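You operate a simulated robot arm through the tools that you are given. There is no shell and no other tool. Be economical: measure what you need, move in short steps, check, and stop when the job is done.

The job below is to be done with a simulated two-armed robot. You get a single attempt, and the scene is never put back.

JOB
Hold the black can on the top of the crate cart steady with one hand and put the crumpled label in it with the other.

It is judged by the outcome, as a careful person would: the job done as asked, and still so three seconds after it is handed in. It fails if anything else is knocked over, pushed out of place, dropped, spilled or broken.

ROBOT AND FRAMES
Two 7-joint arms with two-finger parallel grippers on one trunk, on a base that drives. Base frame: it is fixed to the floor where the robot stands at the start and does not move with it; the origin is under the middle of the robot, x ahead of it, y to its left, z up. Units: mm, degrees, N and s.
The left shoulder is at the start at [70, 134, 1176], the right one opposite. With the tool pointing down near the work surface each hand reaches from about 100 to 620 mm from the robot's upright axis, wherever it stands, measured 20 degrees to its own side. Places, roughly: black can [500, 1750, 750]. Payload 1.57 kg a hand.
The TCP of each hand is the grasp point between the finger pads, 30 mm short of the fingertips. In the tool frame z runs along the fingers and y along their closing line. The gripper opens to 80 mm. The fingers are 17 mm wide and 12 mm thick; the gripper's body (40 by 82 mm) begins 80 mm behind the TCP.
Orientation is that of the tool frame in the base frame, as [roll, pitch, yaw] about the fixed x, y, z axes, in that order (R = Rz(yaw) Ry(pitch) Rx(roll)). With the fingers straight down and closing along the base's y, the tool's x points along the base's -x, its y along +y and its z along -z.

CONTROLS
- The arms move only by the tool nudge_tool. It takes "left_moves", "right_moves" or both (then of equal length, played together; a hand with none holds still); each is a list of rows, each an object (a shift or turn left out is 0, a gripper value left out holds the last) with "translation": the shift along the tool's x, y, z in mm, a list of three; "delta_rot": the turn, a rotation vector about the tool's x, y, z in degrees, a list of three. In form: [{"translation": [dx, dy, dz], "delta_rot": [rx, ry, rz]}, ...]. A call has 1 to 12 rows; each row shifts and turns the commanded pose from where the row before left it, along the tool's axes as they then stand. "left_hand" and "right_hand" are, for a hand that has rows, the gripper command, from -1 (shut) to 1 (fully open), values between in proportion, set as the call begins (left out, the last holds). Rows are played at 5 a second. More than 50 mm and 8.6 degrees between two rows, or a gripper value outside its range, and nothing of the call is played. Where a pose cannot be reached the arm comes as near as it can. A force on the tool above 40 N (or 10 N above the force at the start of the call, whichever is more), or a blocked arm, ends the call early, and 0.2 s more pass. The fingers move at their own pace (about 153 mm/s each) and stop on an object; they squeeze with about 42 N. The grip force told is the motor's: it shows also when the fingers shut on nothing. Time passes only in rows, and 0.2 s behind the last, so rows that do not move let the fingers close. The reply holds the time, the measured pose of the TCP, the force on the tool along the base axes, the opening and the grip force, in the units named above and with some noise, with the torque about the TCP (base axes, N m) and any sound that the robot's microphone picked up, and new pictures: "show" is both (left out), scene, wrist or none (wrist: the cameras of the hands that moved).
- Cameras (640 x 400 px; columns grow to the right, rows downward): "scene" is now at [136.7, -6.2, 1410.4]; the picture's right is [-0.04, -1.00, 0.00], its down [-0.60, 0.02, -0.80] and it looks along [0.80, -0.03, -0.60] (base axes); focal length 250 px, centre (320, 200). "left" rides on the left gripper at [72, 7, -122] in its tool frame; the picture's right is [-0.09, 1.00, 0.00], its down [-0.84, -0.08, -0.54] and it looks along [-0.54, -0.05, 0.84] (tool axes); focal length 238 px, centre (320, 200). "right" rides on the right gripper at [72, -7, -122] in its tool frame; the picture's right is [0.09, 1.00, 0.00], its down [-0.84, 0.08, -0.54] and it looks along [-0.54, 0.05, 0.84] (tool axes); focal length 238 px, centre (320, 200). There is no depth. A picture from a camera that has moved, and an enlarged one, comes with that camera's place and axes in the base frame and with its lens. The place of the scene camera against the robot may be out by one fixed shift of up to 18 mm in any direction.
- slide_trunk(by): slides the trunk up (or, below 0, down) by that many mm; the arms and the scene camera ride with it, the base frame stays. It gives what a move gives, with no picture.
- steer(legs): drives the robot by 1 to 6 legs, each [ahead, left, turn to the left] in mm, mm and degrees, along the robot's own axes; the way and the turn of a leg run together, so that a leg with both is an arc; at most 1500 mm and 180 degrees a leg. The arms and the cameras ride along, it lands a little off, and it stops where it bumps. It gives what a move gives, and a new picture of the scene camera.
- head_to(pan, tilt): turns the head with the scene camera to pan (to the left, within 86 degrees either way) and tilt (down, from -29 to 69), counted from straight ahead of the robot. It gives what a move gives, and a new picture of the scene camera.
- close_up(camera, box): a new picture of the part [left, top, right, bottom] of that camera's present view, enlarged. No time passes.
- close_job(): hands the job in; it is judged then, once.

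Work in short steps. Places have to be worked out from the pictures, the camera data and where the tool is seen: move nearer, look again, correct. Check each grasp and each placing, and mend what went wrong. You have 120 turns and 260 pictures in all, those below and enlarged ones among them. Open the grippers and draw the arms clear of the work before you hand the job in, unless the task says otherwise; then end with one line.

The tools are called after ">>>" as a command line: name --argument value ..., lists and objects as JSON in quotes. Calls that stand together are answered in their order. nudge_tool: Moves the arms, as the interface text tells. Its arguments: {"type":"object","properties":{"left_moves":{"type":"array"},"left_hand":{"type":"number"},"right_moves":{"type":"array"},"right_hand":{"type":"number"},"show":{"type":"string","enum":["both","scene","wrist","none"]}},"required":[]} The other tools are called the same way: slide_trunk (by) slides the trunk up or down; steer (legs) drives the base; head_to (pan, tilt) turns the head that bears the scene camera; close_up (camera, box) takes an enlarged picture of a part of a camera's view; close_job () hands the job in.

At the start:

```text
clock: 0.0
left_tcp_pos: [459.3, 205.4, 1205.1]
left_ee_rot: [-180.0, 0.1, -179.8]
left_contact_force: [0.0, 0.0, -0.1]
left_wrist_torque: [0.0, 0.03, -0.02]
left_finger_gap: 80.1
left_grip_force: 0.0
right_tcp_pos: [401.4, -201.7, 1102.8]
right_ee_rot: [180.0, 0.0, 180.0]
right_contact_force: [0.4, -0.6, -0.2]
right_wrist_torque: [0.0, 0.03, -0.03]
right_finger_gap: 80.0
right_grip_force: 0.0
trunk travel left (down, up): [-750.0, 190.0]
robot x, y, heading: [0.4, -2.2, 0.0]
head pan, tilt: [-2.4, 36.7]
```

scene: 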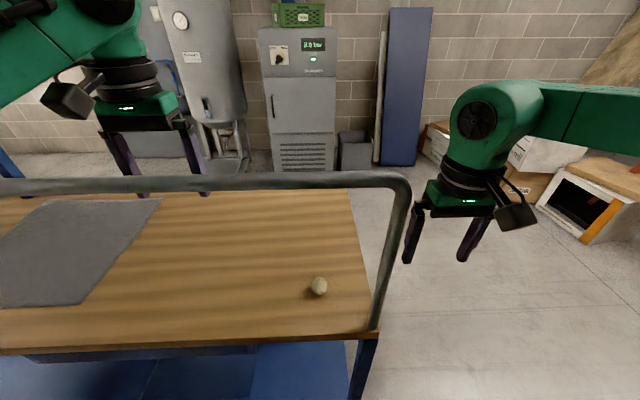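
right: 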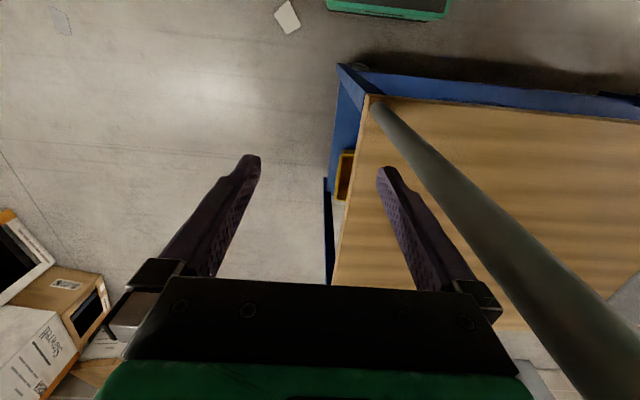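
left: 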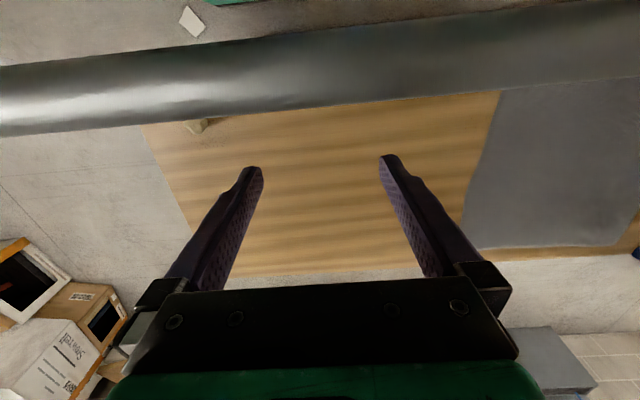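

The picture shows a bench with a rail above it and a small crumpled thing at pixel (318,286). I take a closer look at it and then turn the head left toward the cart.

>>> close_up --camera "scene" --box '[270, 250, 366, 310]'

>>> head_to --pan 70 --tilt 25

```text
6.67 times, centred on (318, 280) of scene
camera zoom: at [136.7, -6.2, 1410.4], right [-0.04, -1.0, 0.0], down [-0.6, 0.02, -0.8], along [0.8, -0.03, -0.6], focal length 1668 px, centre (333, -333)
```

zoom: 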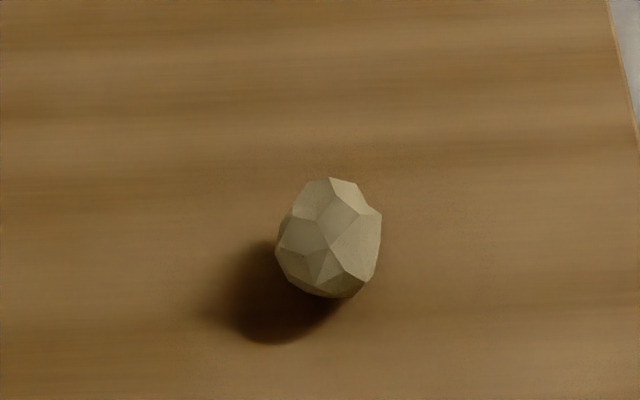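

```text
clock: 1.4
left_tcp_pos: [460.6, 206.0, 1205.2]
left_ee_rot: [-179.9, 0.0, -179.9]
left_contact_force: [-0.3, -0.2, 0.5]
left_wrist_torque: [0.0, 0.0, -0.02]
left_finger_gap: 80.1
left_grip_force: 0.1
right_tcp_pos: [401.9, -200.7, 1103.4]
right_ee_rot: [-179.9, 0.0, 180.0]
right_contact_force: [0.1, 0.5, 0.7]
right_wrist_torque: [-0.03, 0.01, -0.02]
right_finger_gap: 79.7
right_grip_force: 0.0
trunk travel left (down, up): [-750.0, 190.0]
robot x, y, heading: [-0.6, -2.1, 0.3]
head pan, tilt: [70.0, 25.0]
camera scene: at [81.2, 83.9, 1428.7], right [0.94, -0.34, 0.0], down [-0.14, -0.4, -0.91], along [0.31, 0.85, -0.42], focal length 250 px, centre (320, 200)
```

scene: 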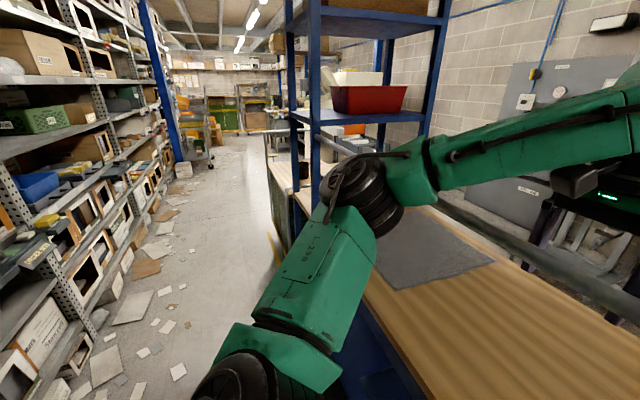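

The crumpled label sits on the bench at about (490, -18, 895). A rail runs along the near edge of the bench at x≈396, z≈1246, ending in a post near y≈-115. The right end of the bench is open, so I'll lift the left hand over the rail, back out and come round to that end.

>>> slide_trunk --by 190

>>> head_to --pan -60 --tilt 45

```text
clock: 3.5
left_tcp_pos: [458.7, 206.8, 1396.0]
left_ee_rot: [-179.9, 0.0, -179.8]
left_contact_force: [0.0, -0.2, -0.5]
left_wrist_torque: [-0.01, 0.02, 0.01]
left_finger_gap: 80.0
left_grip_force: 0.2
right_tcp_pos: [402.1, -201.6, 1293.5]
right_ee_rot: [179.9, 0.0, -180.0]
right_contact_force: [-0.1, 0.6, -0.3]
right_wrist_torque: [0.01, -0.02, -0.01]
right_finger_gap: 79.9
right_grip_force: 0.1
trunk travel left (down, up): [-940.0, 0.0]
robot x, y, heading: [1.7, 2.3, 0.1]
head pan, tilt: [70.0, 25.0]
```

```text
clock: 5.6
left_tcp_pos: [460.4, 204.8, 1395.5]
left_ee_rot: [179.9, -0.1, -179.9]
left_contact_force: [-0.9, -0.4, 0.6]
left_wrist_torque: [-0.02, -0.03, 0.01]
left_finger_gap: 80.2
left_grip_force: 0.2
right_tcp_pos: [401.0, -202.1, 1293.3]
right_ee_rot: [-180.0, 0.0, -180.0]
right_contact_force: [-0.2, 0.6, -0.6]
right_wrist_torque: [0.03, -0.02, 0.02]
right_finger_gap: 80.1
right_grip_force: 0.0
trunk travel left (down, up): [-940.0, 0.0]
robot x, y, heading: [-2.5, 0.1, 0.2]
head pan, tilt: [-60.0, 45.0]
camera scene: at [90.4, -73.0, 1588.2], right [-0.87, -0.5, 0.0], down [-0.35, 0.61, -0.71], along [0.35, -0.61, -0.71], focal length 250 px, centre (320, 200)
```

scene: 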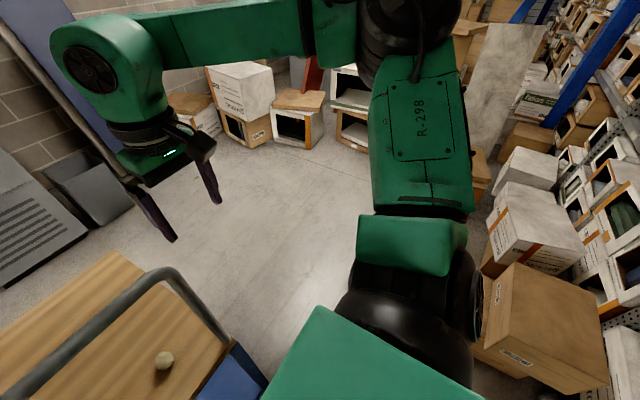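

The floor to the right of the bench is free and all arms are now above the rail. I back off, pass the bench end and turn to face it.

>>> steer --legs '[[-220, 0, 0], [0, -640, 0], [620, 0, 0], [0, 0, 90]]'

>>> head_to --pan 0 --tilt 40

```text
clock: 10.3
left_tcp_pos: [275.3, -412.5, 1394.1]
left_ee_rot: [-179.8, -0.2, 171.0]
left_contact_force: [0.1, -0.1, 0.4]
left_wrist_torque: [-0.03, 0.0, 0.01]
left_finger_gap: 80.0
left_grip_force: 0.1
right_tcp_pos: [153.6, -805.3, 1293.9]
right_ee_rot: [-179.8, 0.1, 171.1]
right_contact_force: [0.2, 0.7, -0.6]
right_wrist_torque: [-0.03, -0.01, -0.02]
right_finger_gap: 80.2
right_grip_force: 0.1
trunk travel left (down, up): [-940.0, 0.0]
robot x, y, heading: [-212.1, -543.4, -8.9]
head pan, tilt: [-60.0, 45.0]
stopped in leg 2: the robot was blocked; the commanded pose is now the measured one
camera scene: at [-131.9, -629.5, 1588.3], right [-0.93, -0.36, 0.0], down [-0.26, 0.66, -0.71], along [0.25, -0.66, -0.71], focal length 250 px, centre (320, 200)
```

scene: 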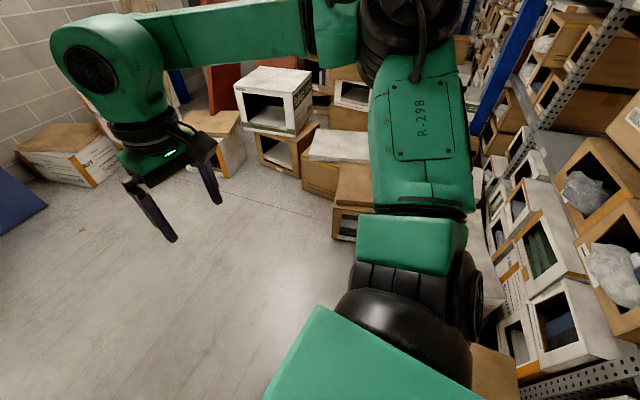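

```text
clock: 11.6
left_tcp_pos: [274.4, -415.1, 1396.4]
left_ee_rot: [-179.9, 0.0, 171.0]
left_contact_force: [0.5, -0.4, 0.6]
left_wrist_torque: [0.04, 0.02, 0.01]
left_finger_gap: 80.1
left_grip_force: 0.0
right_tcp_pos: [153.8, -808.2, 1293.7]
right_ee_rot: [-179.9, 0.2, 171.1]
right_contact_force: [0.3, 0.0, -0.6]
right_wrist_torque: [0.0, -0.01, 0.01]
right_finger_gap: 80.2
right_grip_force: 0.0
trunk travel left (down, up): [-940.0, 0.0]
robot x, y, heading: [-209.1, -546.0, -8.9]
head pan, tilt: [0.0, 40.0]
camera scene: at [-78.3, -570.7, 1595.4], right [-0.16, -0.99, 0.0], down [-0.64, 0.1, -0.77], along [0.76, -0.12, -0.64], focal length 250 px, centre (320, 200)
```

scene: 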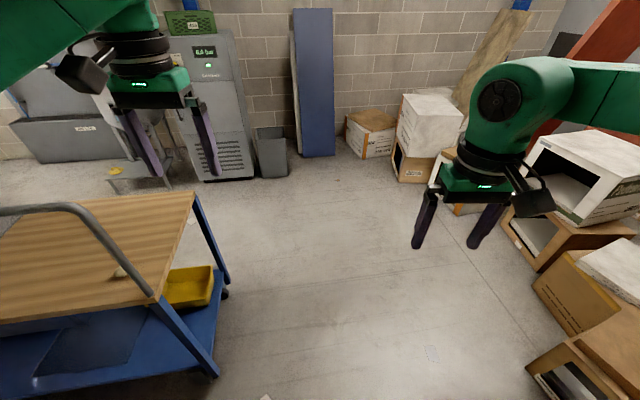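

The base bumped a box behind on the right, but the way ahead is open. I drive straight ahead away from it and turn left to face the bench end.

>>> steer --legs '[[620, 0, 0], [0, 0, 98.9]]'

```text
clock: 19.3
left_tcp_pos: [212.5, -184.8, 1395.3]
left_ee_rot: [179.9, 0.0, -91.0]
left_contact_force: [0.1, 0.2, 0.5]
left_wrist_torque: [-0.02, 0.01, -0.03]
left_finger_gap: 80.0
left_grip_force: 0.1
right_tcp_pos: [618.7, -248.8, 1292.9]
right_ee_rot: [-179.9, 0.1, -90.9]
right_contact_force: [-0.1, -0.4, -0.4]
right_wrist_torque: [-0.03, 0.0, 0.01]
right_finger_gap: 79.7
right_grip_force: 0.0
trunk travel left (down, up): [-940.0, 0.0]
robot x, y, heading: [406.8, -647.0, 88.8]
head pan, tilt: [0.0, 40.0]
camera scene: at [411.0, -514.2, 1595.4], right [1.0, -0.02, 0.0], down [-0.01, -0.64, -0.77], along [0.01, 0.77, -0.64], focal length 250 px, centre (320, 200)
```

scene: 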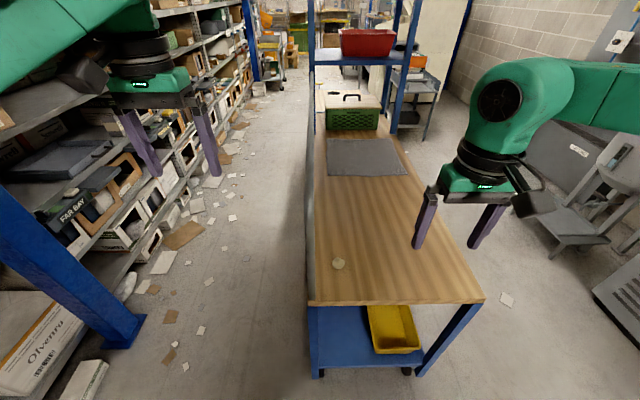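

Well placed in front of the bench end. I zoom on the label and on the far area near the expected can location (about pixel 325,113).

>>> close_up --camera "scene" --box '[270, 0, 430, 100]'

>>> close_up --camera "scene" --box '[290, 80, 418, 160]'

>>> close_up --camera "scene" --box '[300, 240, 380, 290]'

```text
4.00 times, centred on (350, 50) of scene
camera zoom: at [411.0, -514.2, 1595.4], right [1.0, -0.02, 0.0], down [-0.01, -0.64, -0.77], along [0.01, 0.77, -0.64], focal length 1001 px, centre (200, 800)
```

zoom: 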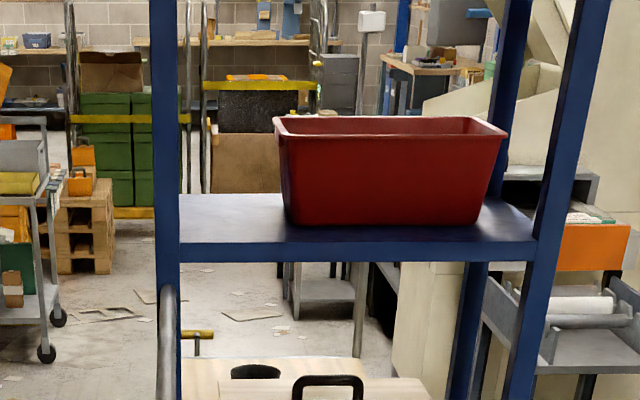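

```text
5.00 times, centred on (354, 120) of scene
camera zoom: at [411.0, -514.2, 1595.4], right [1.0, -0.02, 0.0], down [-0.01, -0.64, -0.77], along [0.01, 0.77, -0.64], focal length 1251 px, centre (150, 600)
```

zoom: 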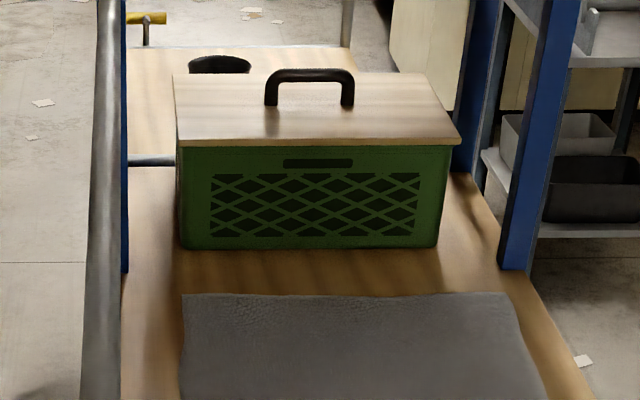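

```text
8.00 times, centred on (340, 265) of scene
camera zoom: at [411.0, -514.2, 1595.4], right [1.0, -0.02, 0.0], down [-0.01, -0.64, -0.77], along [0.01, 0.77, -0.64], focal length 2002 px, centre (160, -320)
```

zoom: 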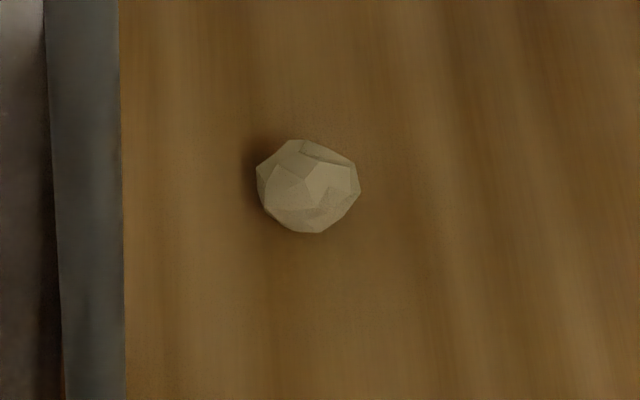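

The label lies at about (480–490, -10). The black can's rim seems to show behind the green crate, on a cart past the bench. I shift the base a bit left and forward, then lower the trunk for a top-down reach with the right hand.

>>> steer --legs '[[90, 60, 1.2]]'

>>> slide_trunk --by -150

>>> head_to --pan 0 --tilt 50

```text
clock: 20.4
left_tcp_pos: [149.0, -106.9, 1399.4]
left_ee_rot: [179.8, 0.3, -89.9]
left_contact_force: [0.1, -0.2, 0.1]
left_wrist_torque: [0.03, 0.04, 0.04]
left_finger_gap: 79.9
left_grip_force: 0.1
right_tcp_pos: [556.3, -163.9, 1295.1]
right_ee_rot: [179.9, 0.4, -89.9]
right_contact_force: [0.8, 0.4, 0.3]
right_wrist_torque: [0.06, 0.04, -0.01]
right_finger_gap: 80.0
right_grip_force: 0.1
trunk travel left (down, up): [-940.0, 0.0]
robot x, y, heading: [349.8, -560.6, 90.6]
head pan, tilt: [0.0, 40.0]
camera scene: at [355.1, -433.1, 1596.2], right [1.0, 0.0, 0.0], down [0.0, -0.64, -0.77], along [0.0, 0.77, -0.64], focal length 250 px, centre (320, 200)
```

scene: 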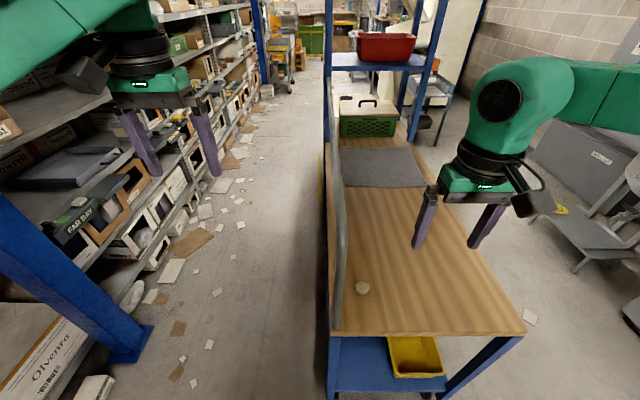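

```text
clock: 22.2
left_tcp_pos: [143.3, -100.1, 1245.9]
left_ee_rot: [-179.9, 0.1, -89.9]
left_contact_force: [-0.4, 0.6, -0.8]
left_wrist_torque: [-0.03, -0.04, 0.0]
left_finger_gap: 80.0
left_grip_force: 0.1
right_tcp_pos: [550.7, -156.8, 1144.0]
right_ee_rot: [-180.0, 0.1, -89.8]
right_contact_force: [0.2, 0.2, -0.2]
right_wrist_torque: [0.01, 0.01, -0.01]
right_finger_gap: 80.1
right_grip_force: 0.1
trunk travel left (down, up): [-790.0, 150.0]
robot x, y, heading: [350.7, -558.4, 90.4]
head pan, tilt: [0.0, 40.0]
```

```text
clock: 22.9
left_tcp_pos: [144.2, -100.1, 1246.6]
left_ee_rot: [-179.9, 0.1, -89.9]
left_contact_force: [0.1, -0.4, -0.4]
left_wrist_torque: [-0.03, 0.0, 0.03]
left_finger_gap: 80.2
left_grip_force: 0.1
right_tcp_pos: [551.5, -156.9, 1144.3]
right_ee_rot: [179.9, 0.2, -89.7]
right_contact_force: [0.7, 0.3, 0.0]
right_wrist_torque: [-0.04, -0.01, 0.0]
right_finger_gap: 80.1
right_grip_force: 0.1
trunk travel left (down, up): [-790.0, 150.0]
robot x, y, heading: [351.8, -556.6, 90.2]
head pan, tilt: [0.0, 50.0]
camera scene: at [349.5, -433.3, 1431.3], right [1.0, 0.0, 0.0], down [0.0, -0.77, -0.64], along [0.0, 0.64, -0.77], focal length 250 px, centre (320, 200)
```

scene: 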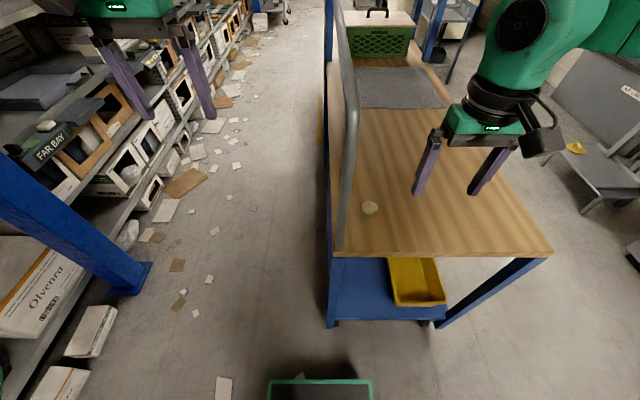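

Label is at about (485,-17). I move the right hand over it and down to z≈1020, and look through the wrist camera.

>>> nudge_tool --right_moves '[{"translation": [-35, 17, 0]}, {"translation": [-35, 17, 0]}, {"translation": [-35, 17, 20]}, {"translation": [-30, 15, 30]}, {"translation": [0, 0, 35]}, {"translation": [0, 0, 35]}]' --right_hand 1 --show "both"

```text
clock: 24.3
left_tcp_pos: [144.4, -98.2, 1245.8]
left_ee_rot: [-180.0, 0.0, -89.9]
left_contact_force: [-0.2, -0.6, 0.2]
left_wrist_torque: [0.01, -0.01, -0.03]
left_finger_gap: 80.3
left_grip_force: 0.3
right_tcp_pos: [503.1, -46.2, 1023.0]
right_ee_rot: [179.8, 0.1, -89.8]
right_contact_force: [0.3, 0.4, 0.4]
right_wrist_torque: [0.01, 0.04, -0.01]
right_finger_gap: 80.1
right_grip_force: 0.1
right hand out of reach, approached as far as the arm can: row 4, 6
trunk travel left (down, up): [-790.0, 150.0]
robot x, y, heading: [346.5, -562.6, 90.1]
head pan, tilt: [0.0, 50.0]
camera scene: at [349.9, -431.8, 1431.1], right [1.0, 0.0, 0.0], down [0.0, -0.77, -0.64], along [0.0, 0.64, -0.77], focal length 250 px, centre (320, 200)
camera right: at [508.8, -119.8, 1147.0], right [-1.0, -0.09, 0.0], down [-0.08, 0.84, 0.54], along [-0.05, 0.54, -0.84], focal length 238 px, centre (320, 200)
```

scene: 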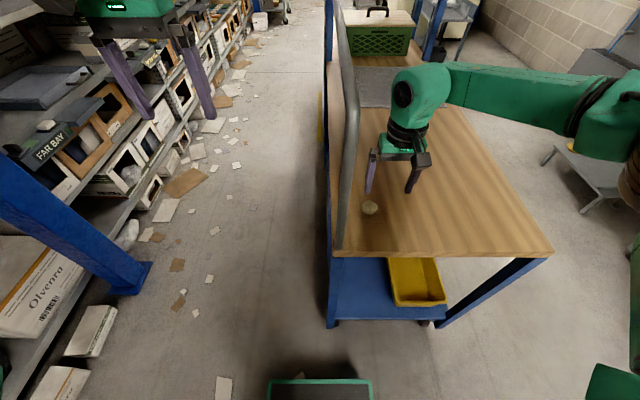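
right: 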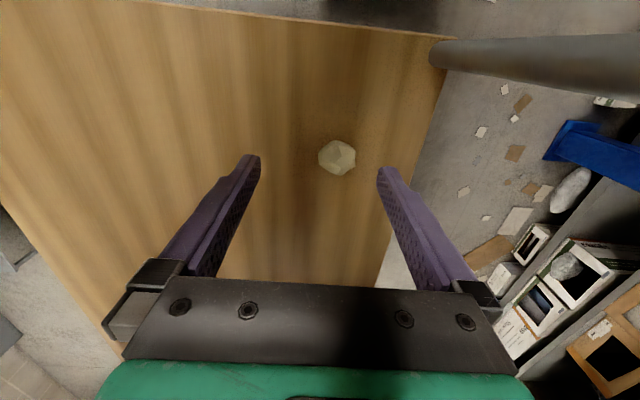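

The right hand ran short of reach; the base front is well clear of the bench (about 230 mm gap), so I drive 100 mm ahead.

>>> steer --legs '[[100, 0, 0]]'

```text
clock: 25.5
left_tcp_pos: [143.7, -4.5, 1246.9]
left_ee_rot: [179.9, 0.2, -90.0]
left_contact_force: [1.2, 0.2, 0.0]
left_wrist_torque: [0.03, -0.02, -0.01]
left_finger_gap: 79.9
left_grip_force: 0.0
right_tcp_pos: [501.6, 50.3, 1026.3]
right_ee_rot: [179.9, 0.3, -89.8]
right_contact_force: [0.4, 0.4, 1.0]
right_wrist_torque: [0.01, 0.0, 0.0]
right_finger_gap: 80.0
right_grip_force: 0.1
trunk travel left (down, up): [-790.0, 150.0]
robot x, y, heading: [346.9, -459.5, 90.2]
head pan, tilt: [0.0, 50.0]
camera scene: at [349.1, -337.6, 1431.6], right [1.0, 0.0, 0.0], down [0.0, -0.76, -0.64], along [0.0, 0.64, -0.76], focal length 250 px, centre (320, 200)
```

scene: 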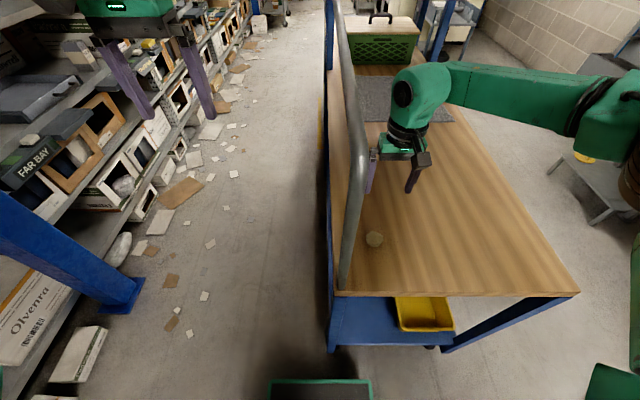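

Now I bring the right hand back over the label at (482,-16) and lower to about z≈950.

>>> nudge_tool --right_moves '[{"translation": [33, 10, 0]}, {"translation": [33, 10, 0]}, {"translation": [0, 0, 35]}, {"translation": [0, 0, 35]}]' --show "both"

```text
clock: 26.5
left_tcp_pos: [144.5, 0.2, 1246.8]
left_ee_rot: [180.0, 0.1, -90.0]
left_contact_force: [0.3, 0.4, 0.7]
left_wrist_torque: [-0.01, -0.01, -0.01]
left_finger_gap: 80.1
left_grip_force: 0.1
right_tcp_pos: [482.1, -15.8, 953.7]
right_ee_rot: [179.9, 0.1, -90.0]
right_contact_force: [0.1, 0.0, 0.5]
right_wrist_torque: [0.0, -0.02, 0.01]
right_finger_gap: 80.0
right_grip_force: 0.0
trunk travel left (down, up): [-790.0, 150.0]
robot x, y, heading: [351.2, -461.9, 90.1]
head pan, tilt: [0.0, 50.0]
camera scene: at [349.6, -333.1, 1431.2], right [1.0, 0.0, 0.0], down [0.0, -0.77, -0.64], along [0.0, 0.64, -0.77], focal length 250 px, centre (320, 200)
camera right: at [488.5, -87.9, 1076.8], right [-1.0, -0.09, 0.0], down [-0.08, 0.84, 0.54], along [-0.05, 0.54, -0.84], focal length 238 px, centre (320, 200)
```

scene: 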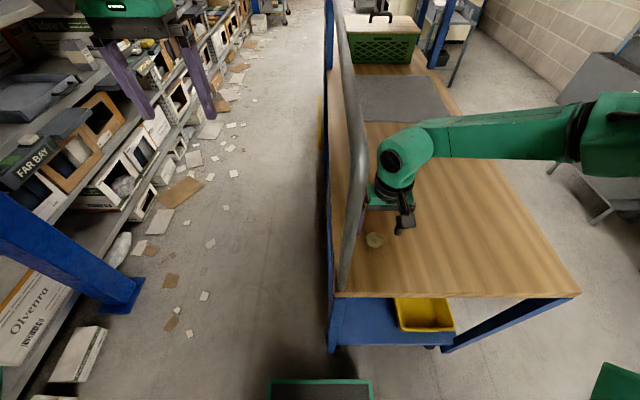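
right: 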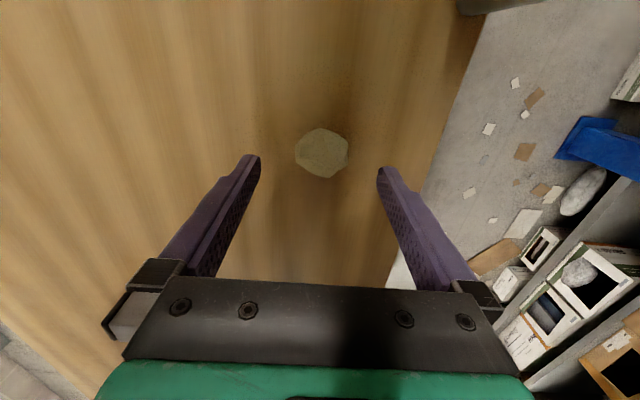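

The label is centred between the fingers. I descend to z≈922 and look from the side of where the tips stand.

>>> nudge_tool --right_moves '[{"translation": [0, 0, 16]}, {"translation": [0, 0, 16]}]' --show "both"

>>> close_up --camera "scene" --box '[330, 200, 426, 260]'

```text
clock: 27.1
left_tcp_pos: [143.6, -0.6, 1246.1]
left_ee_rot: [-180.0, 0.0, -90.0]
left_contact_force: [0.1, 0.4, -0.2]
left_wrist_torque: [0.03, -0.03, 0.01]
left_finger_gap: 79.9
left_grip_force: 0.0
right_tcp_pos: [486.0, -15.1, 925.4]
right_ee_rot: [179.8, 0.3, -89.9]
right_contact_force: [0.6, 0.2, -0.3]
right_wrist_torque: [0.02, -0.02, 0.0]
right_finger_gap: 79.8
right_grip_force: 0.1
right hand out of reach, approached as far as the arm can: row 2
trunk travel left (down, up): [-790.0, 150.0]
robot x, y, heading: [349.3, -456.7, 90.0]
head pan, tilt: [0.0, 50.0]
camera scene: at [349.6, -333.6, 1431.2], right [1.0, 0.0, 0.0], down [0.0, -0.77, -0.64], along [0.0, 0.64, -0.77], focal length 250 px, centre (320, 200)
camera right: at [492.1, -89.0, 1047.4], right [-1.0, -0.09, 0.0], down [-0.08, 0.83, 0.55], along [-0.05, 0.54, -0.84], focal length 238 px, centre (320, 200)
```

scene: 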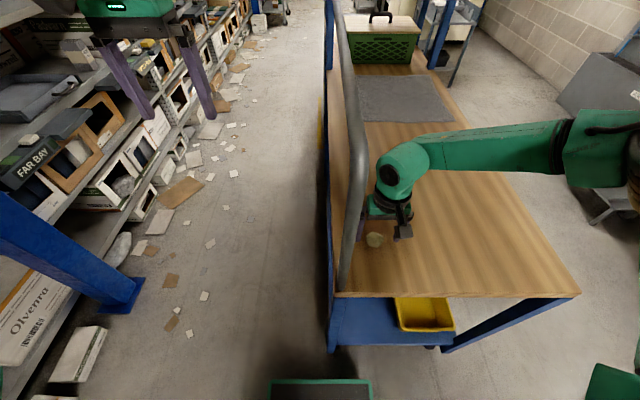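
right: 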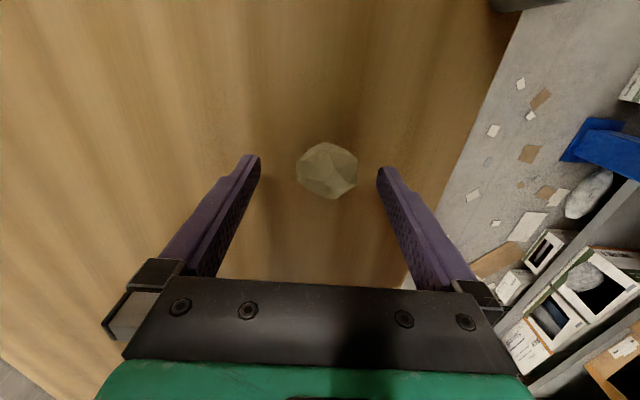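

```text
6.67 times, centred on (378, 230) of scene
camera zoom: at [349.6, -333.6, 1431.2], right [1.0, 0.0, 0.0], down [0.0, -0.77, -0.64], along [0.0, 0.64, -0.77], focal length 1668 px, centre (-67, 0)
```

zoom: 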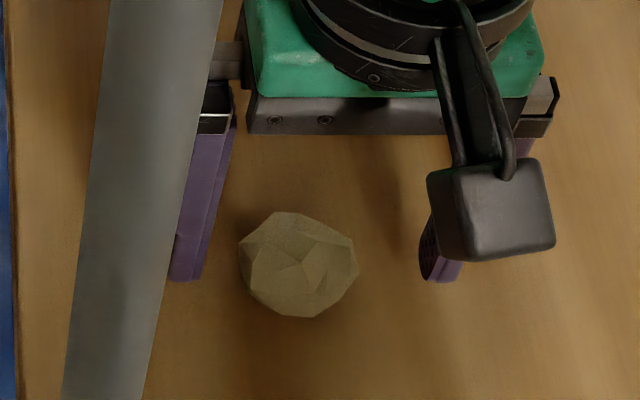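

The arm is short of reach downward, so the trunk will do the lowering. The label's centre is at z≈895, so I go down 14 mm and recentre by 5 mm in x.

>>> slide_trunk --by -14

>>> nudge_tool --right_moves '[{"translation": [2, 5, 0]}]' --show "wrist"

>>> close_up --camera "scene" --box '[330, 200, 426, 260]'

```text
clock: 27.7
left_tcp_pos: [144.4, -0.3, 1232.1]
left_ee_rot: [179.9, 0.0, -90.0]
left_contact_force: [0.5, 0.1, 0.4]
left_wrist_torque: [0.0, -0.03, 0.01]
left_finger_gap: 79.8
left_grip_force: 0.1
right_tcp_pos: [484.7, -14.9, 911.2]
right_ee_rot: [179.8, 0.2, -89.9]
right_contact_force: [0.0, 0.1, 0.1]
right_wrist_torque: [-0.03, 0.0, 0.02]
right_finger_gap: 80.0
right_grip_force: 0.2
trunk travel left (down, up): [-776.0, 164.0]
robot x, y, heading: [349.8, -459.4, 90.1]
head pan, tilt: [0.0, 50.0]
```

```text
clock: 28.1
left_tcp_pos: [143.6, -0.3, 1231.0]
left_ee_rot: [179.9, 0.1, -90.0]
left_contact_force: [-0.5, 0.0, 0.4]
left_wrist_torque: [0.01, -0.04, 0.01]
left_finger_gap: 79.9
left_grip_force: 0.0
right_tcp_pos: [481.5, -19.3, 912.3]
right_ee_rot: [179.7, 0.2, -90.0]
right_contact_force: [1.1, -0.2, -0.9]
right_wrist_torque: [0.02, 0.03, 0.01]
right_finger_gap: 79.8
right_grip_force: 0.1
trunk travel left (down, up): [-776.0, 164.0]
robot x, y, heading: [348.9, -459.6, 90.2]
head pan, tilt: [0.0, 50.0]
camera right: at [487.8, -92.5, 1034.9], right [-1.0, -0.09, 0.0], down [-0.08, 0.83, 0.54], along [-0.05, 0.54, -0.84], focal length 238 px, centre (320, 200)
```

right: 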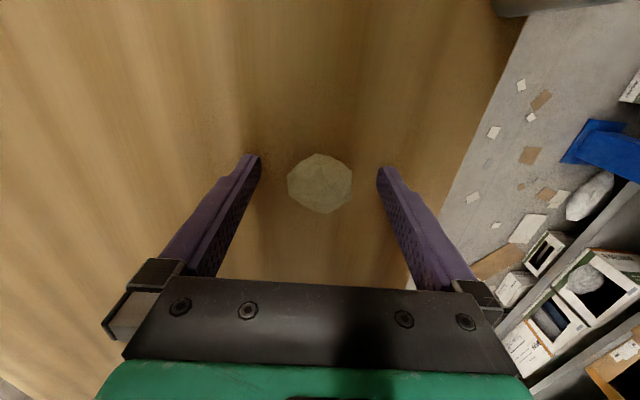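

```text
6.67 times, centred on (378, 230) of scene
camera zoom: at [348.9, -333.9, 1417.2], right [1.0, 0.0, 0.0], down [0.0, -0.77, -0.64], along [0.0, 0.64, -0.77], focal length 1668 px, centre (-67, 0)
```

zoom: 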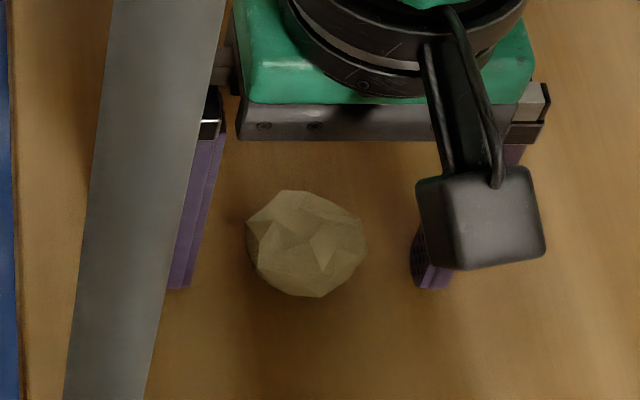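

The label sits centred between the pads, 14 mm below the TCP and within the pads' length. I close on it.

>>> nudge_tool --right_moves '[{"translation": [0, 0, 0]}, {"translation": [0, 0, 0]}, {"translation": [0, 0, 0]}]' --right_hand -1 --show "wrist"

```text
clock: 28.9
left_tcp_pos: [144.1, -1.0, 1231.1]
left_ee_rot: [180.0, 0.0, -90.0]
left_contact_force: [0.1, 0.3, -0.9]
left_wrist_torque: [0.03, 0.0, 0.0]
left_finger_gap: 80.2
left_grip_force: 0.1
right_tcp_pos: [482.2, -18.3, 911.8]
right_ee_rot: [179.8, 0.1, -90.0]
right_contact_force: [0.7, 0.2, 0.3]
right_wrist_torque: [0.0, 0.0, -0.03]
right_finger_gap: 37.6
right_grip_force: 41.7
trunk travel left (down, up): [-776.0, 164.0]
robot x, y, heading: [350.1, -461.1, 89.9]
head pan, tilt: [0.0, 50.0]
camera right: at [488.1, -92.6, 1034.9], right [-1.0, -0.09, 0.0], down [-0.08, 0.83, 0.55], along [-0.05, 0.54, -0.84], focal length 238 px, centre (320, 200)
```

right: 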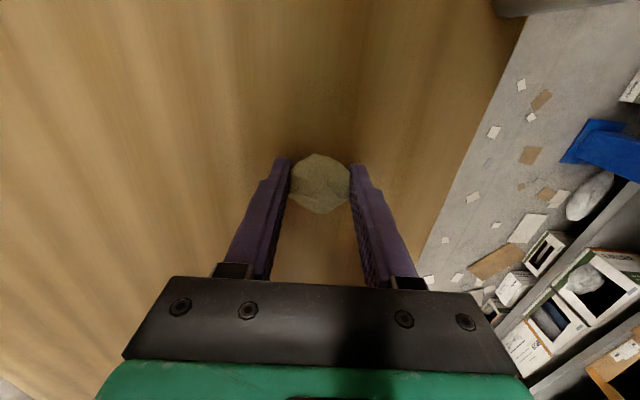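

Gripped: the gap is 37.6 mm at full squeeze. I lift with the trunk and check.

>>> slide_trunk --by 164

>>> nudge_tool --right_moves '[{"translation": [0, -40, -30]}, {"translation": [0, -40, -40]}]' --show "both"

```text
clock: 30.8
left_tcp_pos: [142.7, -1.4, 1395.5]
left_ee_rot: [-180.0, 0.0, -90.0]
left_contact_force: [0.9, -0.1, 0.9]
left_wrist_torque: [-0.03, 0.0, -0.02]
left_finger_gap: 79.9
left_grip_force: 0.1
right_tcp_pos: [482.2, -18.8, 1076.0]
right_ee_rot: [179.8, 0.2, -89.8]
right_contact_force: [-0.3, 1.2, 0.3]
right_wrist_torque: [-0.02, -0.02, 0.01]
right_finger_gap: 37.4
right_grip_force: 42.3
trunk travel left (down, up): [-940.0, 0.0]
robot x, y, heading: [350.0, -463.3, 90.0]
head pan, tilt: [0.0, 50.0]
```

```text
refused: row 2 steps farther than a row can; nothing moved
```

Lift held. I now raise the hand and bring it to the right, in smaller steps.

>>> nudge_tool --right_moves '[{"translation": [0, -30, -30]}, {"translation": [0, -30, -30]}, {"translation": [0, -10, -40]}, {"translation": [0, 0, -40]}, {"translation": [0, 0, -40]}, {"translation": [0, 0, -30]}]' --show "both"

```text
clock: 32.1
left_tcp_pos: [143.7, -1.9, 1396.4]
left_ee_rot: [-179.9, 0.1, -90.0]
left_contact_force: [0.1, 0.3, -0.4]
left_wrist_torque: [0.01, -0.01, -0.01]
left_finger_gap: 80.3
left_grip_force: 0.2
right_tcp_pos: [553.9, -20.5, 1285.5]
right_ee_rot: [179.8, 0.1, -89.9]
right_contact_force: [-0.1, 0.0, -0.3]
right_wrist_torque: [-0.04, 0.0, -0.02]
right_finger_gap: 37.5
right_grip_force: 41.3
trunk travel left (down, up): [-940.0, 0.0]
robot x, y, heading: [350.6, -459.5, 90.3]
head pan, tilt: [0.0, 50.0]
camera scene: at [349.2, -334.9, 1581.3], right [1.0, 0.0, 0.0], down [0.0, -0.77, -0.64], along [0.0, 0.64, -0.77], focal length 250 px, centre (320, 200)
camera right: at [558.9, -92.6, 1408.8], right [-1.0, -0.09, 0.0], down [-0.08, 0.83, 0.55], along [-0.05, 0.54, -0.84], focal length 238 px, centre (320, 200)
```

scene: 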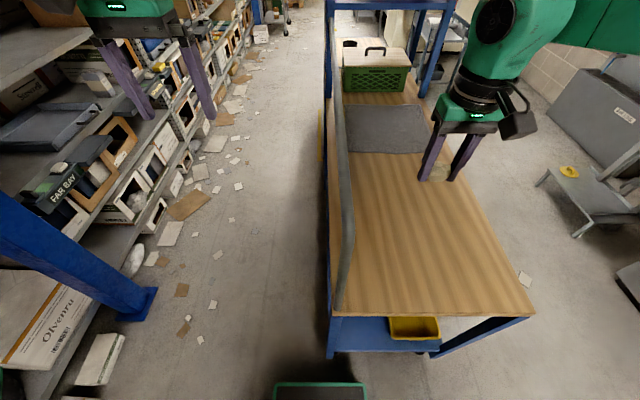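
right: 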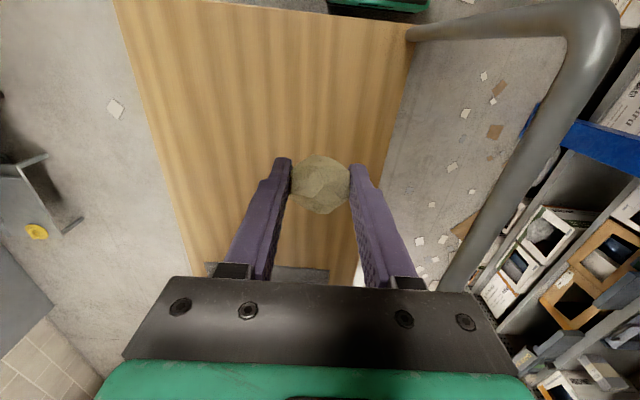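

The label is securely held. I go round via the aisle: turn to face +x, back into the aisle and sidestep left along the bench.

>>> steer --legs '[[-40, 0, 0], [0, 0, -90], [-300, 20, 0], [-290, 60, 0]]'

>>> head_to --pan 75 --tilt 25

```text
clock: 40.2
left_tcp_pos: [221.6, -213.5, 1395.2]
left_ee_rot: [179.9, -0.2, 179.4]
left_contact_force: [0.3, -0.4, 0.1]
left_wrist_torque: [-0.01, 0.04, 0.02]
left_finger_gap: 80.1
left_grip_force: 0.0
right_tcp_pos: [199.0, -622.8, 1284.1]
right_ee_rot: [179.7, 0.1, 179.4]
right_contact_force: [0.5, -0.6, 1.1]
right_wrist_torque: [0.02, 0.01, 0.0]
right_finger_gap: 37.8
right_grip_force: 41.9
trunk travel left (down, up): [-940.0, 0.0]
robot x, y, heading: [-241.1, -410.1, -0.6]
head pan, tilt: [0.0, 50.0]
camera scene: at [-111.4, -418.6, 1580.9], right [-0.01, -1.0, 0.0], down [-0.77, 0.01, -0.64], along [0.64, 0.0, -0.77], focal length 250 px, centre (320, 200)
```

scene: 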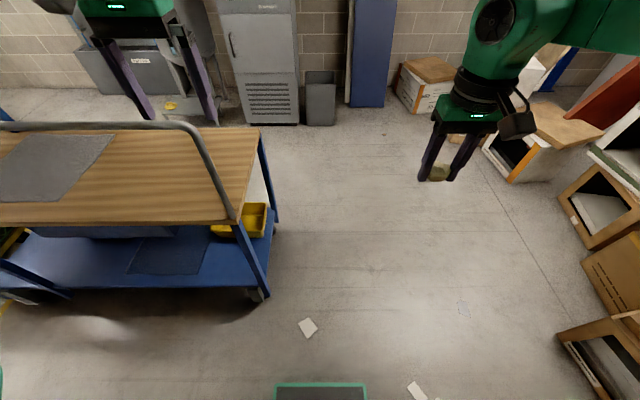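

```text
clock: 41.6
left_tcp_pos: [219.3, -212.9, 1396.1]
left_ee_rot: [-179.9, 0.1, 179.5]
left_contact_force: [0.5, -0.9, 0.5]
left_wrist_torque: [0.01, 0.0, 0.01]
left_finger_gap: 79.7
left_grip_force: 0.0
right_tcp_pos: [196.6, -621.3, 1285.3]
right_ee_rot: [179.8, 0.1, 179.5]
right_contact_force: [0.2, -0.1, 0.0]
right_wrist_torque: [-0.02, 0.01, 0.02]
right_finger_gap: 38.6
right_grip_force: 41.8
trunk travel left (down, up): [-940.0, 0.0]
robot x, y, heading: [-240.5, -411.3, -0.8]
head pan, tilt: [75.0, 25.0]
camera scene: at [-167.2, -328.4, 1618.7], right [0.96, -0.27, 0.0], down [-0.11, -0.41, -0.91], along [0.24, 0.87, -0.42], focal length 250 px, centre (320, 200)
```

scene: 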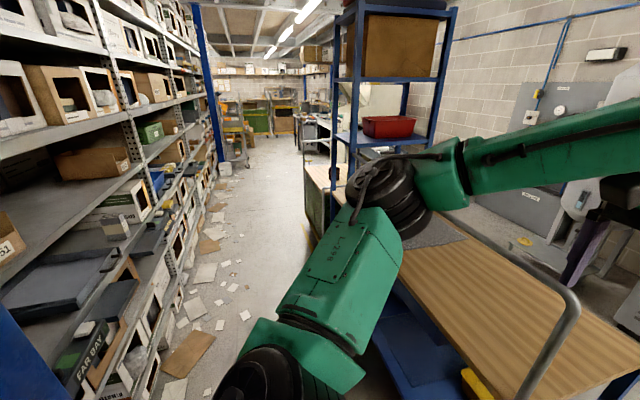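

The aisle ahead to the left looks clear. I sidestep 1100 mm along it and look at the crate cart.

>>> steer --legs '[[0, 1100, 0.8]]'

>>> head_to --pan 50 --tilt 35

```text
clock: 47.2
left_tcp_pos: [228.1, 878.5, 1395.8]
left_ee_rot: [179.9, 0.1, 179.4]
left_contact_force: [-0.3, -0.6, 0.8]
left_wrist_torque: [-0.02, -0.01, 0.0]
left_finger_gap: 79.9
left_grip_force: 0.0
right_tcp_pos: [205.3, 471.7, 1285.4]
right_ee_rot: [179.9, 0.1, 179.6]
right_contact_force: [0.2, -0.7, 0.4]
right_wrist_torque: [-0.01, -0.01, 0.01]
right_finger_gap: 39.5
right_grip_force: 42.6
trunk travel left (down, up): [-940.0, 0.0]
robot x, y, heading: [-230.6, 680.3, -0.7]
head pan, tilt: [75.0, 25.0]
camera scene: at [-158.0, 764.0, 1618.8], right [0.96, -0.27, 0.0], down [-0.11, -0.41, -0.91], along [0.24, 0.87, -0.42], focal length 250 px, centre (320, 200)
```

scene: 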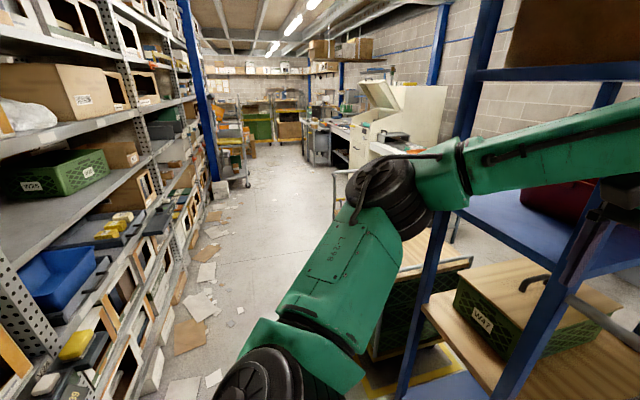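

```text
clock: 48.1
left_tcp_pos: [227.2, 880.9, 1395.8]
left_ee_rot: [180.0, 0.1, 179.4]
left_contact_force: [0.3, 0.1, -0.7]
left_wrist_torque: [0.0, 0.03, 0.03]
left_finger_gap: 80.1
left_grip_force: 0.1
right_tcp_pos: [206.7, 472.6, 1285.9]
right_ee_rot: [179.8, 0.3, 179.4]
right_contact_force: [-0.5, -0.2, 0.4]
right_wrist_torque: [0.03, -0.01, 0.02]
right_finger_gap: 40.0
right_grip_force: 41.6
trunk travel left (down, up): [-940.0, 0.0]
robot x, y, heading: [-234.2, 676.4, -0.1]
head pan, tilt: [50.0, 35.0]
camera scene: at [-125.5, 743.9, 1603.0], right [0.76, -0.65, 0.0], down [-0.37, -0.44, -0.82], along [0.53, 0.62, -0.57], focal length 250 px, centre (320, 200)
```

scene: 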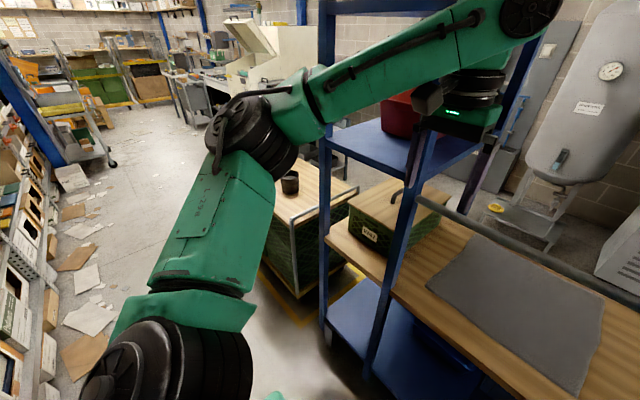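

The can sits on the crate cart beyond the bench's shelf. The right hand's gap has crept from 37.6 to 40, so I check the label in the wrist camera.

>>> close_up --camera "right" --box '[200, 100, 440, 250]'

>>> close_up --camera "scene" --box '[240, 140, 400, 240]'

```text
2.67 times, centred on (320, 175) of right
camera zoom: at [132.9, 465.2, 1408.2], right [-0.08, 1.0, 0.0], down [0.84, 0.07, 0.55], along [0.54, 0.05, -0.84], focal length 636 px, centre (320, 267)
```

zoom: 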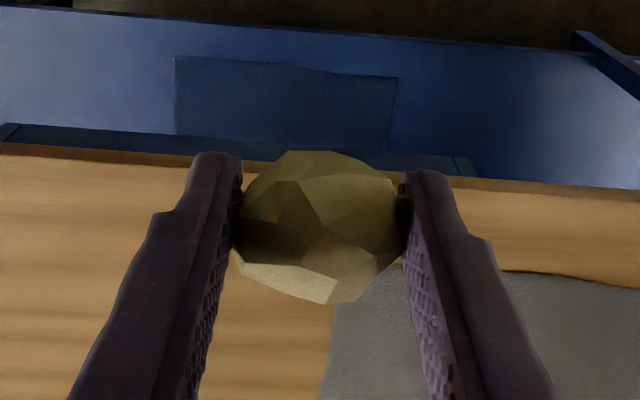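

```text
4.00 times, centred on (320, 190) of scene
camera zoom: at [-125.5, 743.9, 1603.0], right [0.76, -0.65, 0.0], down [-0.37, -0.44, -0.82], along [0.53, 0.62, -0.57], focal length 1001 px, centre (320, 240)
```

zoom: 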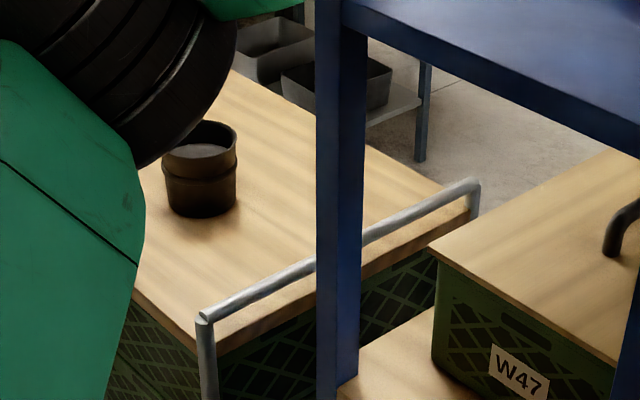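

The label only rotated a bit and is still well within the pads. I continue left along the aisle to come level with the cart.

>>> steer --legs '[[0, 1050, 0]]'

>>> head_to --pan 5 --tilt 45

```text
clock: 53.6
left_tcp_pos: [237.4, 1945.8, 1395.9]
left_ee_rot: [180.0, -0.1, 179.4]
left_contact_force: [-0.1, -0.2, 0.4]
left_wrist_torque: [-0.02, -0.02, 0.01]
left_finger_gap: 79.8
left_grip_force: 0.0
right_tcp_pos: [215.0, 1537.7, 1285.4]
right_ee_rot: [179.8, 0.1, 179.5]
right_contact_force: [-0.1, -0.1, 0.0]
right_wrist_torque: [0.03, -0.01, 0.01]
right_finger_gap: 39.8
right_grip_force: 42.2
trunk travel left (down, up): [-940.0, 0.0]
robot x, y, heading: [-224.6, 1747.1, -0.6]
head pan, tilt: [50.0, 35.0]
camera scene: at [-115.9, 1809.0, 1603.0], right [0.76, -0.65, 0.0], down [-0.37, -0.44, -0.82], along [0.53, 0.62, -0.57], focal length 250 px, centre (320, 200)
```

scene: 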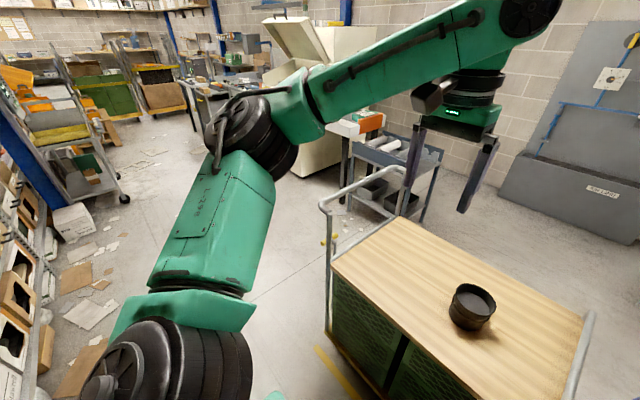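

```text
clock: 54.7
left_tcp_pos: [239.0, 1947.1, 1396.2]
left_ee_rot: [-180.0, 0.0, 179.4]
left_contact_force: [0.7, -0.5, 0.3]
left_wrist_torque: [0.02, 0.02, 0.01]
left_finger_gap: 80.1
left_grip_force: 0.0
right_tcp_pos: [214.5, 1539.3, 1285.0]
right_ee_rot: [179.8, 0.1, 179.4]
right_contact_force: [0.4, -0.4, 0.7]
right_wrist_torque: [-0.02, 0.0, 0.04]
right_finger_gap: 40.0
right_grip_force: 42.2
trunk travel left (down, up): [-940.0, 0.0]
robot x, y, heading: [-219.9, 1746.5, -0.3]
head pan, tilt: [5.0, 45.0]
camera scene: at [-92.1, 1750.0, 1588.2], right [0.08, -1.0, 0.0], down [-0.7, -0.06, -0.71], along [0.7, 0.06, -0.71], focal length 250 px, centre (320, 200)
```

scene: 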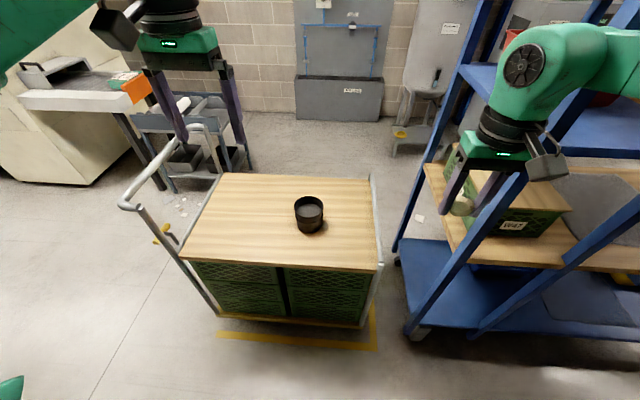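

Good view: crate cart ahead, black can at about pixel (309,212). I zoom in to measure it and see what's inside.

>>> close_up --camera "scene" --box '[270, 180, 350, 230]'

>>> close_up --camera "scene" --box '[160, 120, 480, 360]'

```text
8.00 times, centred on (310, 205) of scene
camera zoom: at [-92.1, 1750.0, 1588.2], right [0.08, -1.0, 0.0], down [-0.7, -0.06, -0.71], along [0.7, 0.06, -0.71], focal length 2002 px, centre (400, 160)
```

zoom: 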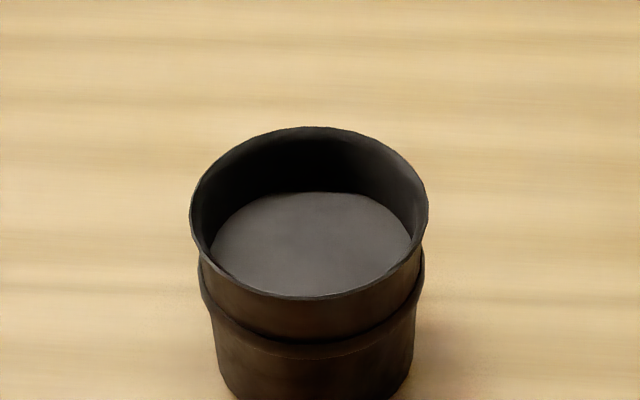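

```text
1.67 times, centred on (320, 240) of scene
camera zoom: at [-92.1, 1750.0, 1588.2], right [0.08, -1.0, 0.0], down [-0.7, -0.06, -0.71], along [0.7, 0.06, -0.71], focal length 417 px, centre (320, 133)
```

zoom: 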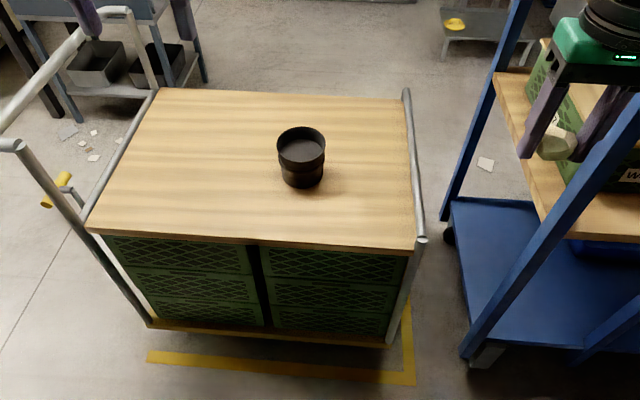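

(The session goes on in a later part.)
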